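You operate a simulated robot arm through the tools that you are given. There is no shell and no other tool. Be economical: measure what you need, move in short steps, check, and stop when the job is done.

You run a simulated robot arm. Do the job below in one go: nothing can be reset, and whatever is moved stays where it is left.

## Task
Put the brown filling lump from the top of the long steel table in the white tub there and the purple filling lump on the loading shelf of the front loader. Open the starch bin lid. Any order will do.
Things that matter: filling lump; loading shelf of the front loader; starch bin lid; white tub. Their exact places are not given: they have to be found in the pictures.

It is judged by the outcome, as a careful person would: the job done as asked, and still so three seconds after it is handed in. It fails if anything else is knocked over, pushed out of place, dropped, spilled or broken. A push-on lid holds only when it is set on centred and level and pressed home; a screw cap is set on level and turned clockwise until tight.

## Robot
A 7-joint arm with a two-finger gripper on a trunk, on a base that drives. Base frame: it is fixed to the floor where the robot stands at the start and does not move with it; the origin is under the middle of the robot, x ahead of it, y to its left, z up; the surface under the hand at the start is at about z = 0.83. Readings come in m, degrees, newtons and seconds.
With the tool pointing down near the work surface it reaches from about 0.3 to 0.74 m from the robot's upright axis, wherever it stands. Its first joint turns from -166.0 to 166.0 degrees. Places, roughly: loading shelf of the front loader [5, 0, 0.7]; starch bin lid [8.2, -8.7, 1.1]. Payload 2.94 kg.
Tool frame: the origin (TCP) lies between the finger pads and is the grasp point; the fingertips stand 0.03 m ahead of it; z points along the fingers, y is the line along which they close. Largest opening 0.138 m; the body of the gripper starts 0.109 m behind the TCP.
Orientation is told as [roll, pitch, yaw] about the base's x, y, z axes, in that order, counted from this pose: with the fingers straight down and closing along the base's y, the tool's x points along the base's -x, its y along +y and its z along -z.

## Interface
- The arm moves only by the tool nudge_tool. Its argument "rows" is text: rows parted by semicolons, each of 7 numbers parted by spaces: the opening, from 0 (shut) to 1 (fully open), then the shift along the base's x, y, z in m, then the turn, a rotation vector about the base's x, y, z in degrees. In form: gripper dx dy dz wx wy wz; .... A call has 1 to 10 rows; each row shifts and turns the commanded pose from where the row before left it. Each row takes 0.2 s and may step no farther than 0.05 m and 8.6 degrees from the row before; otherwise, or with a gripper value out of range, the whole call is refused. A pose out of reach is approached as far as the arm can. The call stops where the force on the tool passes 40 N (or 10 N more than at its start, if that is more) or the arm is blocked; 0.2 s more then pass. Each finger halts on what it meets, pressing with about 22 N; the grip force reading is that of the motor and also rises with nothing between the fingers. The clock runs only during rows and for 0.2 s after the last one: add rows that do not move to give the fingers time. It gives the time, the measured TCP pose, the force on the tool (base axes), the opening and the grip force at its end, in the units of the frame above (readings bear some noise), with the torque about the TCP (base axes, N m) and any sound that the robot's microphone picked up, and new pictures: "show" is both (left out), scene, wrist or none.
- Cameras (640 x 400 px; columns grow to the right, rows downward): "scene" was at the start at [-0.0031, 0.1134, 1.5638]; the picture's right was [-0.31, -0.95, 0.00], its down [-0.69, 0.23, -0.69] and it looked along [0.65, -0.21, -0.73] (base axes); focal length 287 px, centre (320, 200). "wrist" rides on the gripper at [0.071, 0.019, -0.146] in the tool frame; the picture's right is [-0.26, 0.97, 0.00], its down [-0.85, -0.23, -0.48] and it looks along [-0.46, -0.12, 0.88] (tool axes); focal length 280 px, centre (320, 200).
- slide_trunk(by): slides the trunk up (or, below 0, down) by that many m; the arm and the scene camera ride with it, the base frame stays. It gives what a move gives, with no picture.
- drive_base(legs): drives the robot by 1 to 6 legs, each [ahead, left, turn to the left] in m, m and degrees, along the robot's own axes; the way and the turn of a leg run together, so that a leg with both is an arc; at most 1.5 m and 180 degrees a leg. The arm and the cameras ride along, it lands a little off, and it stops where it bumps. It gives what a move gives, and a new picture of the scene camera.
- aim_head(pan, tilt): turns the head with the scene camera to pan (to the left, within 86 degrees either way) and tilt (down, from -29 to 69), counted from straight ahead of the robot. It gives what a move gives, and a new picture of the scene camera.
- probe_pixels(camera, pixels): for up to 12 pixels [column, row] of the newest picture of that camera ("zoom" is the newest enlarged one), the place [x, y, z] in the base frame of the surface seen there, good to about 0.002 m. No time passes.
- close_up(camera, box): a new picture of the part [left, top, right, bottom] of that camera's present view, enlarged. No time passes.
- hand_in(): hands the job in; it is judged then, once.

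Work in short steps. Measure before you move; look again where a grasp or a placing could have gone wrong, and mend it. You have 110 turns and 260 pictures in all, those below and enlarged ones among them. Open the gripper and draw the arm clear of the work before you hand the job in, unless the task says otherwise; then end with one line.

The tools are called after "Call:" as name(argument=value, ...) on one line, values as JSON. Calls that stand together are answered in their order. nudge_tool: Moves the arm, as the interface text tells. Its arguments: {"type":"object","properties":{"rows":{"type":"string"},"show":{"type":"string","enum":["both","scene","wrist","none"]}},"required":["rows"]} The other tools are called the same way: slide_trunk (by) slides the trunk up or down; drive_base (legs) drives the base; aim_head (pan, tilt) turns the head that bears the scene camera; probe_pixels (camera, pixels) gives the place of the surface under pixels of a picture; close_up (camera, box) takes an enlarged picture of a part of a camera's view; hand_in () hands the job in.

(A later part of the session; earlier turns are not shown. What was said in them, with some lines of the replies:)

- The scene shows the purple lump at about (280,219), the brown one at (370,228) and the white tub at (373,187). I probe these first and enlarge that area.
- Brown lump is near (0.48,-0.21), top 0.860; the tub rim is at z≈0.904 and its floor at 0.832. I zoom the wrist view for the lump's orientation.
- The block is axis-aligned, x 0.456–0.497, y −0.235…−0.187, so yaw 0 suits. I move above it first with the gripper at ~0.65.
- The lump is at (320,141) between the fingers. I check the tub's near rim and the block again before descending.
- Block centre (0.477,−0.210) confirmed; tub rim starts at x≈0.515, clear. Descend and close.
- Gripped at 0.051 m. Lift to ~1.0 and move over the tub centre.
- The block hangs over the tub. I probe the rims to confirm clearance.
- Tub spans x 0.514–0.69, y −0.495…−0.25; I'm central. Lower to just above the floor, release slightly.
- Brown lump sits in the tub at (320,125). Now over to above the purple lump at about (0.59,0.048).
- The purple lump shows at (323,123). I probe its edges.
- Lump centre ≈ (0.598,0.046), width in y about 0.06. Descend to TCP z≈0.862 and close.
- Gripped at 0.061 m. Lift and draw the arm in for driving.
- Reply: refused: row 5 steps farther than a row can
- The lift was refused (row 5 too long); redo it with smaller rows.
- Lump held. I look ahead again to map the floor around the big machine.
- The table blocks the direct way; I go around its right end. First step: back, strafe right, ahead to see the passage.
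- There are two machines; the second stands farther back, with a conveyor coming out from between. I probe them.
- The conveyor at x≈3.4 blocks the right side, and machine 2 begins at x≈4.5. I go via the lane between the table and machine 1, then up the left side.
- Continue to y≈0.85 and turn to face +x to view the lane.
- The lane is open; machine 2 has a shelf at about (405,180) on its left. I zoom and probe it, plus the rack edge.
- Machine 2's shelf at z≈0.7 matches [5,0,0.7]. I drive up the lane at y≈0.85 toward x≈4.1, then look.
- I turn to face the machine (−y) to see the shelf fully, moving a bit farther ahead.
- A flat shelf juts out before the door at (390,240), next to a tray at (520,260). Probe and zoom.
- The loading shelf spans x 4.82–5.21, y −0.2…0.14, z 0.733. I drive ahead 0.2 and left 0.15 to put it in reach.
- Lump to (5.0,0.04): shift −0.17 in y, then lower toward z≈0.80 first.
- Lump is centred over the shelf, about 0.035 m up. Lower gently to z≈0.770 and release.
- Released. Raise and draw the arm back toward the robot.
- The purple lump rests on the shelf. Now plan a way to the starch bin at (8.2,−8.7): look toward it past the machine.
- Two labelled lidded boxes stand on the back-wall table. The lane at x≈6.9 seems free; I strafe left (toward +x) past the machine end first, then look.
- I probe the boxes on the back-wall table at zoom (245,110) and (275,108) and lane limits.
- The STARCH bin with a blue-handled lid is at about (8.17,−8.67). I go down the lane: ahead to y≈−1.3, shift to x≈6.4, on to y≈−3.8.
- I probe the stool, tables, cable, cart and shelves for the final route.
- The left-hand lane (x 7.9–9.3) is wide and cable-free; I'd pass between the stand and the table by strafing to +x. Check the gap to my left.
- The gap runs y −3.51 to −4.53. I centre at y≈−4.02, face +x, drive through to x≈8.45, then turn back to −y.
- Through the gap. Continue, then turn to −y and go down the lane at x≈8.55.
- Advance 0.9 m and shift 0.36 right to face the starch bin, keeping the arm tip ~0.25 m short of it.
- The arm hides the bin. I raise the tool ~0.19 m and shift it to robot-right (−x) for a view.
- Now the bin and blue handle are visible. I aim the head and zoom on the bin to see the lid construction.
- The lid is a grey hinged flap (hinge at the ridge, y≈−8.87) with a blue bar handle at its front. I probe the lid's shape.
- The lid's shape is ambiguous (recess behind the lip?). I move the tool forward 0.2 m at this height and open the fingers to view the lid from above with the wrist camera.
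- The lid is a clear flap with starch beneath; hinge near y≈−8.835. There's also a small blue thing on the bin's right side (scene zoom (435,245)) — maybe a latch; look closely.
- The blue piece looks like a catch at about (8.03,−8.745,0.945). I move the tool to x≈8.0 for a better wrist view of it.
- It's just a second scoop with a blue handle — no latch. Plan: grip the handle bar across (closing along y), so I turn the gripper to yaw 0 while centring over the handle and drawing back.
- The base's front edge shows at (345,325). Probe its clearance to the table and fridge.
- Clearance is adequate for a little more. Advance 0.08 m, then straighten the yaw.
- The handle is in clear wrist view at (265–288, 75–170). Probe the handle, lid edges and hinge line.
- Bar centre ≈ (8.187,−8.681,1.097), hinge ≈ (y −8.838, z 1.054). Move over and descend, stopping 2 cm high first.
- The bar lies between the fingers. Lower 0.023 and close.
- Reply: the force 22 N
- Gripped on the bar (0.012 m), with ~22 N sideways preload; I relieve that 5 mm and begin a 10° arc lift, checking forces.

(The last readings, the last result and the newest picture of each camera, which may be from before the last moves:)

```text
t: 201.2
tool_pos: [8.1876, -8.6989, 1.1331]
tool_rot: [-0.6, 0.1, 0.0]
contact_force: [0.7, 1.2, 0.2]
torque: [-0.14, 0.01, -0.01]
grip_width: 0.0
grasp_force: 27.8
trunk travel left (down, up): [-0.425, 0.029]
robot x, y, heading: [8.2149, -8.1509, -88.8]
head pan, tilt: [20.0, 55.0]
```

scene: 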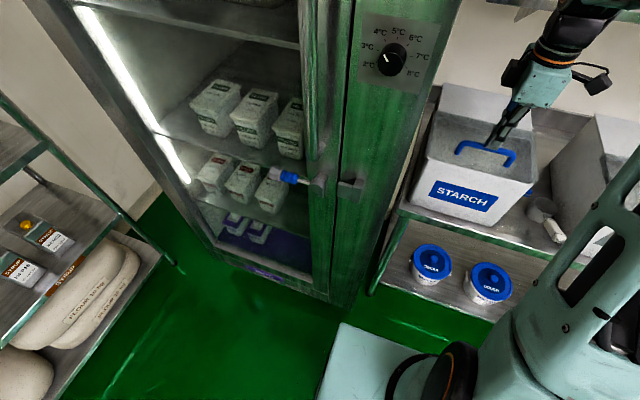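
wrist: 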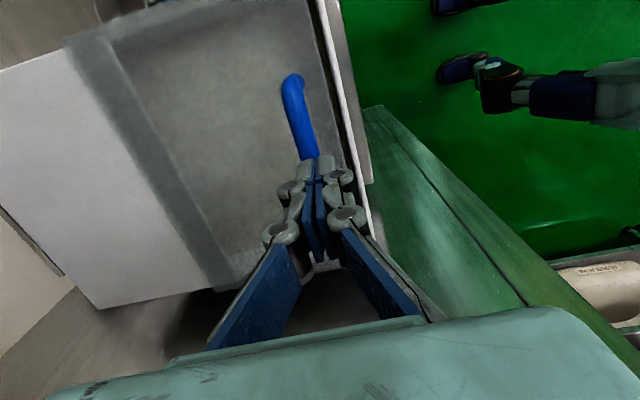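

The fingers are shut to 0: the bar slipped out. I look at whether the lid moved.

Call:
close_up(camera="wrist", box=[60, 0, 400, 260])

Call:
close_up(camera="scene", box=[400, 70, 580, 230])

Call:
probe_pixels(camera="wrist", pixels=[[292, 85], [298, 110], [306, 140], [130, 80], [160, 150], [110, 60], [330, 60], [345, 130], [220, 280]])

```text
1.54 times, centred on (230, 130) of wrist
```

zoom: 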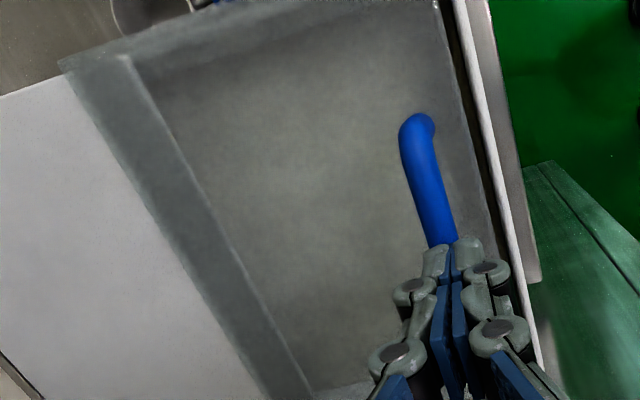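

```text
2.50 times, centred on (490, 150) of scene
```

zoom: 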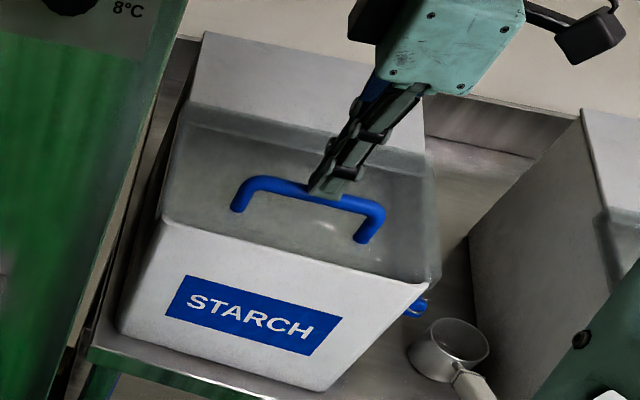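

```text
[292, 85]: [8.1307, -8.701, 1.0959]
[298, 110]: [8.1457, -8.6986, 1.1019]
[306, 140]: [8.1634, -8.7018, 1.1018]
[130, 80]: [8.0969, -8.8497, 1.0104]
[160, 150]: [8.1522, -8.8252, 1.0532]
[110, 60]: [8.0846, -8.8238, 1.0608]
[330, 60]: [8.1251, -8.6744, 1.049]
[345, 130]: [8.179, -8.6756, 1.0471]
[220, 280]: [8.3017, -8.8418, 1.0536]
```

The bar moved back 2 cm (y −8.681→−8.701) at the same height: it is a sliding lid that slides rearward. I'll push the bar in −y with closed fingers: rise, step in front of it, lower.

Call:
nudge_tool(rows="0 0 0 0.02 0 0 0; 0 0 0.045 0.01 0 0 0; 0 0 0.01 -0.03 0 0 0; 0 0 0 -0.03 0 0 0; 0 0 0 0 0 0 0", show="both")

```text
t: 202.4
tool_pos: [8.1888, -8.6433, 1.0972]
tool_rot: [0.0, 0.0, 0.1]
contact_force: [-0.2, 0.6, -0.4]
torque: [0.0, -0.02, 0.06]
grip_width: 0.0001
grasp_force: 28.7
trunk travel left (down, up): [-0.425, 0.029]
robot x, y, heading: [8.2143, -8.1498, -89.1]
head pan, tilt: [20.0, 55.0]
```

scene: 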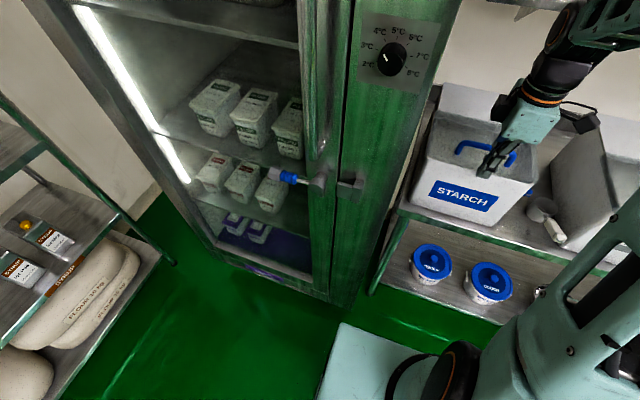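
wrist: 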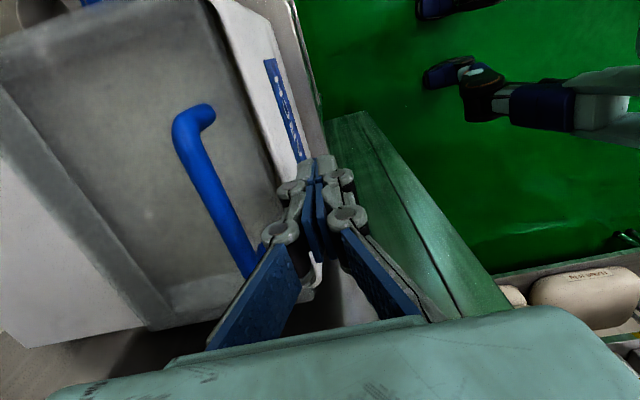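

Fingers stand before the bar. Push −y in small steps, watching force.

Call:
nudge_tool(rows="0 0 -0.02 0 0 0 0; 0 0 -0.015 0 0 0 0; 0 0 -0.012 0 0 0 0; 0 0 -0.012 0 0 0 0; 0 0 -0.012 0 0 0 0; 0 0 -0.012 0 0 0 0; 0 0 0 0 0 0 0", show="both")

```text
t: 204.0
tool_pos: [8.1881, -8.7277, 1.0971]
tool_rot: [0.0, 0.0, -0.1]
contact_force: [-0.5, -0.1, -0.4]
torque: [0.01, -0.07, 0.02]
grip_width: 0.0
grasp_force: 28.0
trunk travel left (down, up): [-0.425, 0.029]
robot x, y, heading: [8.2121, -8.1535, -89.1]
head pan, tilt: [20.0, 55.0]
```

scene: 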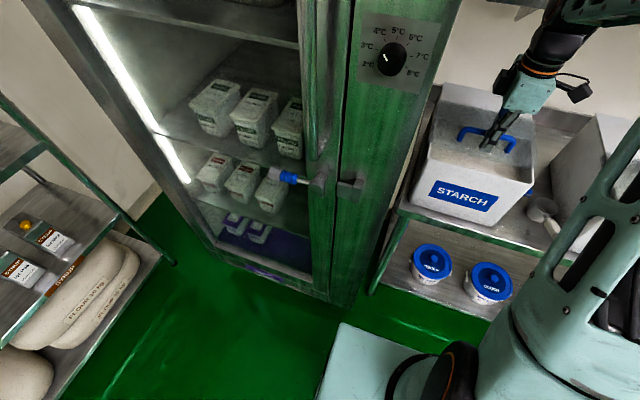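
wrist: 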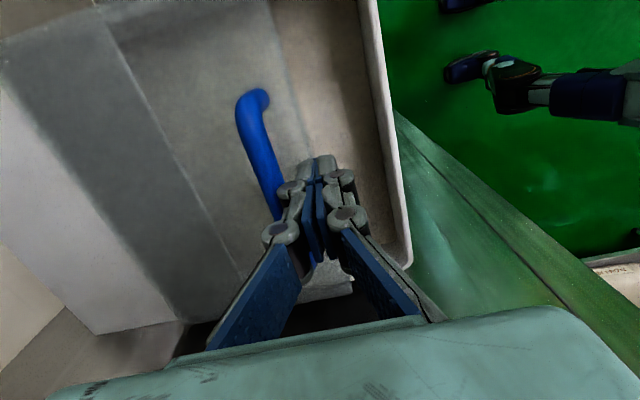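

The lid slides smoothly; the starch opening appears at (340,100). Keep pushing toward the full travel.

Call:
nudge_tool(rows="0 0 -0.014 0 0 0 0; 0 0 -0.014 0 0 0 0; 0 0 -0.014 0 0 0 0; 0 0 -0.014 0 0 0 0; 0 0 -0.014 0 0 0 0; 0 0 0 0 0 0 0", show="both")

```text
t: 205.4
tool_pos: [8.1868, -8.7946, 1.0957]
tool_rot: [0.0, 0.0, 0.0]
contact_force: [-0.8, -0.1, -0.9]
torque: [0.01, 0.01, -0.01]
grip_width: 0.0
grasp_force: 29.0
trunk travel left (down, up): [-0.425, 0.029]
robot x, y, heading: [8.2162, -8.1521, -89.0]
head pan, tilt: [20.0, 55.0]
```

scene: 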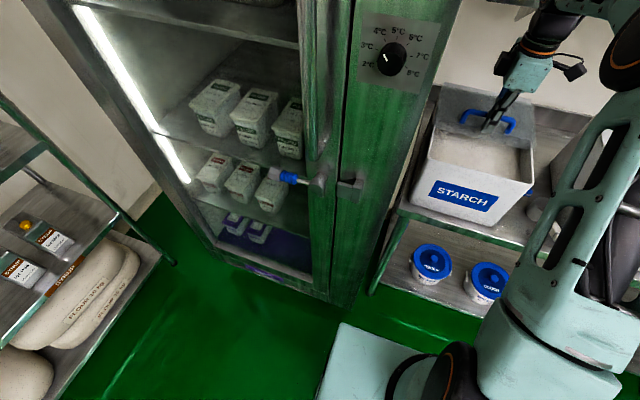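
wrist: 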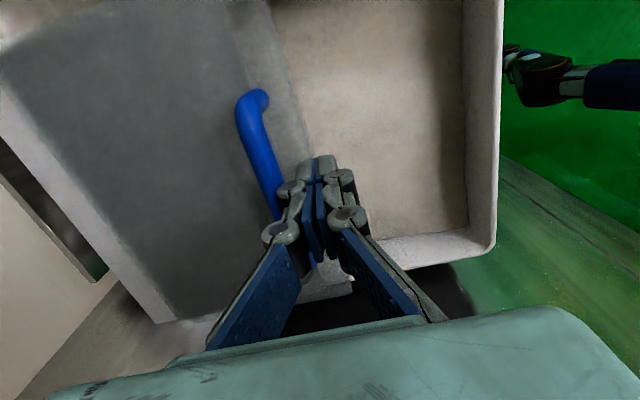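

About two-thirds open. Push another ~4 cm in fine steps, watching for the stop.

Call:
nudge_tool(rows="0 0 -0.01 0 0 0 0; 0 0 -0.01 0 0 0 0; 0 0 -0.01 0 0 0 0; 0 0 -0.008 0 0 0 0; 0 0 0 0 0 0 0", show="both")

Call:
close_up(camera="scene", box=[400, 60, 580, 230])

Call:
probe_pixels(camera="wrist", pixels=[[248, 110], [262, 150], [20, 120], [60, 200], [100, 250], [290, 60], [380, 100], [150, 100]])

```text
t: 206.3
tool_pos: [8.1868, -8.8178, 1.0975]
tool_rot: [1.4, -0.1, 0.0]
contact_force: [0.7, 17.7, 10.4]
torque: [-0.25, -0.02, 0.02]
grip_width: 0.0002
grasp_force: 28.4
trunk travel left (down, up): [-0.425, 0.029]
robot x, y, heading: [8.2168, -8.1515, -88.9]
head pan, tilt: [20.0, 55.0]
stopped in row 4: the force on the tool passed its limit at 45 N (the readings are from after the stop); the commanded pose is now the measured one
```

scene: 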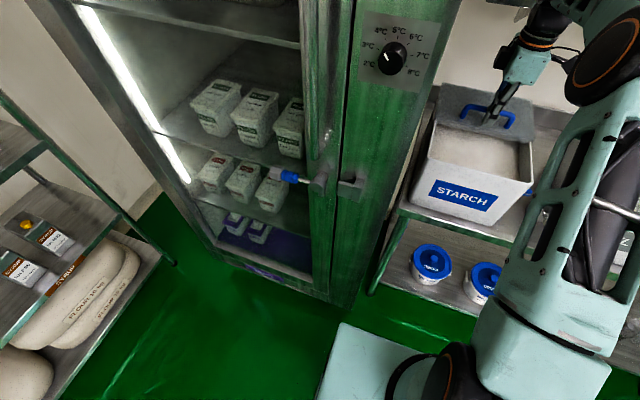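
wrist: 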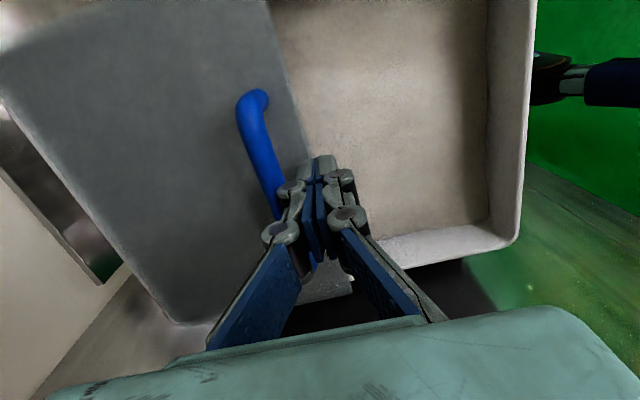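

```text
2.35 times, centred on (490, 145) of scene
```

zoom: 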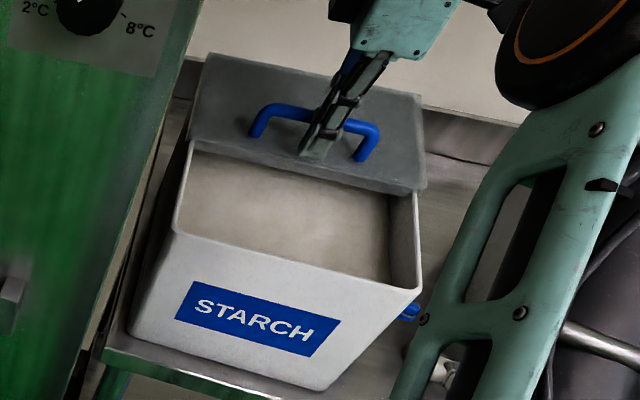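

```text
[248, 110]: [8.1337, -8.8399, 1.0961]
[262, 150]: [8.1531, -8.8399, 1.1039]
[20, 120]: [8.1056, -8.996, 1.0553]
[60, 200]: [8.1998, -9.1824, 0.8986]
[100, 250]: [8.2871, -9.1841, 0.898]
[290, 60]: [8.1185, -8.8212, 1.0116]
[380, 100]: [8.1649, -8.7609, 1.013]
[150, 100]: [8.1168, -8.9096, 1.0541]
```

End stop reached; the lid is fully back. I back off the bar, rise, and retreat.

Call:
nudge_tool(rows="0 0 0.015 0 0 0 0; 0 0 0.015 0.01 0 0 0; 0 0 0 0.045 0 0 0; 0 0 0 0.045 0 0 0; 0 0 0 0.045 0 0 0; 0 0 0.045 0 0 0 0; 0 0 0.045 0 0 0 0; 0 0 0.045 0 0 0 0; 0 0 0.045 0 0 0 0; 0 0 0.045 0 0 0 0", show="none")

Call:
nudge_tool(rows="0.3 0 0.045 0 0 0 0; 0.5 0 0.045 0 0 0 0; 0.6 0 0 0 0 0 0; 0.6 0 0 0 0 0 0", show="both")

Call:
probe_pixels(camera="scene", pixels=[[416, 178], [490, 210], [465, 110], [510, 120], [435, 160]])

Call:
close_up(camera="scene", box=[390, 60, 570, 230])

```text
t: 208.5
tool_pos: [8.1884, -8.5671, 1.2386]
tool_rot: [1.3, 0.1, -0.1]
contact_force: [0.9, 0.7, 0.0]
torque: [-0.05, -0.02, 0.0]
grip_width: 0.0
grasp_force: 28.6
trunk travel left (down, up): [-0.425, 0.029]
robot x, y, heading: [8.214, -8.1502, -89.3]
head pan, tilt: [20.0, 55.0]
```

```text
t: 209.7
tool_pos: [8.1857, -8.4814, 1.2026]
tool_rot: [8.0, -1.4, -0.2]
contact_force: [-1.1, -0.1, 0.7]
torque: [0.05, -0.02, -0.02]
grip_width: 0.0827
grasp_force: 0.1
trunk travel left (down, up): [-0.425, 0.029]
robot x, y, heading: [8.2181, -8.1488, -88.6]
head pan, tilt: [20.0, 55.0]
stopped in row 4: the arm was blocked; the commanded pose is now the measured one
```

scene: 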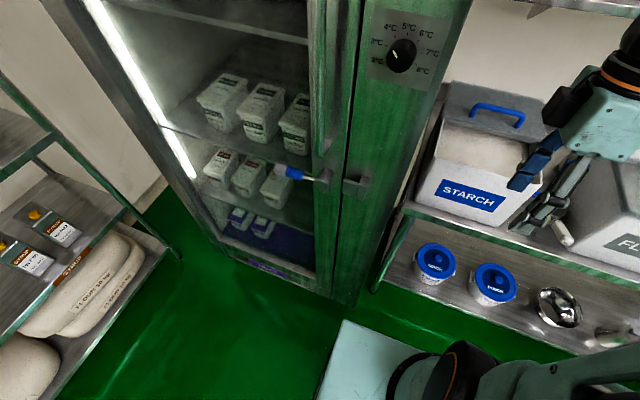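
wrist: 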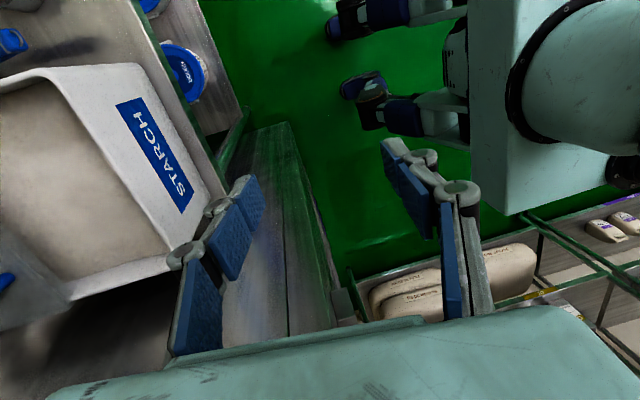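

```text
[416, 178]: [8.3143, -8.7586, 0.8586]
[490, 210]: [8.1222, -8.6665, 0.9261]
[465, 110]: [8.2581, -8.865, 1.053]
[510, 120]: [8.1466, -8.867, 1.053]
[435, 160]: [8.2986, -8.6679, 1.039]
```

```text
2.35 times, centred on (480, 145) of scene
```

zoom: 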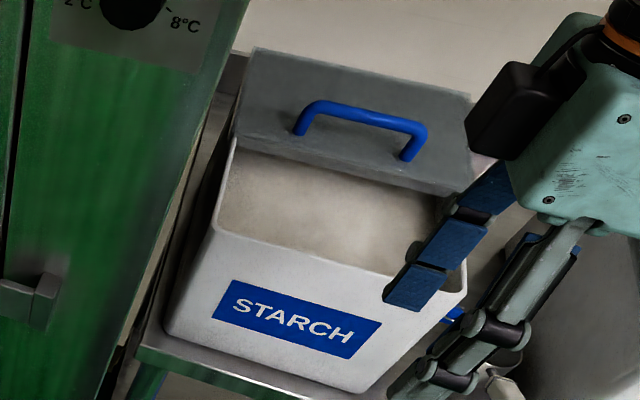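

Lid is open and the bin has not moved (front still y≈−8.667). The arm only met its own folding limit; I raise it slightly and back the robot 0.2 m along the way it came to be clear.

Call:
nudge_tool(rows="0.6 0 -0.02 0.03 0 0 0; 0.6 0 0 0.03 0 0 0; 0.6 0 0 0 0 0 0", show="none")

Call:
drive_base(legs=[[-0.2, 0, 0]])

```text
t: 210.5
tool_pos: [8.1857, -8.4993, 1.2644]
tool_rot: [7.8, -1.3, -0.2]
contact_force: [0.2, 0.8, -0.3]
torque: [-0.02, 0.0, 0.02]
grip_width: 0.0827
grasp_force: 0.0
trunk travel left (down, up): [-0.425, 0.029]
robot x, y, heading: [8.2173, -8.1493, -89.1]
head pan, tilt: [20.0, 55.0]
```

```text
t: 212.1
tool_pos: [8.1824, -8.2997, 1.2639]
tool_rot: [7.7, -1.3, -0.1]
contact_force: [-0.5, -0.3, 0.0]
torque: [0.0, 0.02, 0.01]
grip_width: 0.0828
grasp_force: 0.1
trunk travel left (down, up): [-0.425, 0.029]
robot x, y, heading: [8.213, -7.9506, -89.0]
head pan, tilt: [20.0, 55.0]
```

scene: 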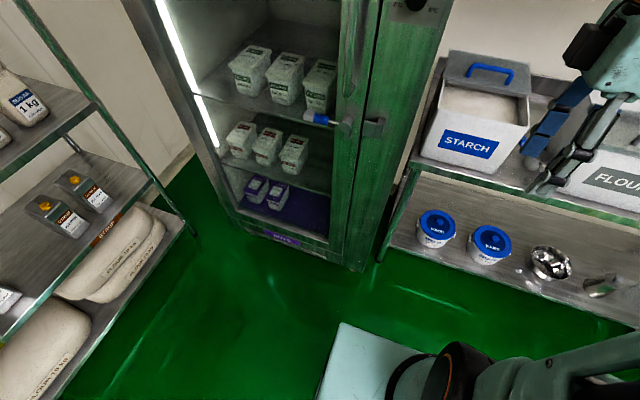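

The starch lid stays open at (485,80), the gripper is open and the arm is clear; both lumps were seen in place. Handing in.

Call:
hand_in()

```text
The job is handed in.
```

The brown lump is in the white tub, the purple lump is on the front loader's loading shelf, and the starch bin lid has been slid fully open. I handed the job in with the gripper open and the arm clear.
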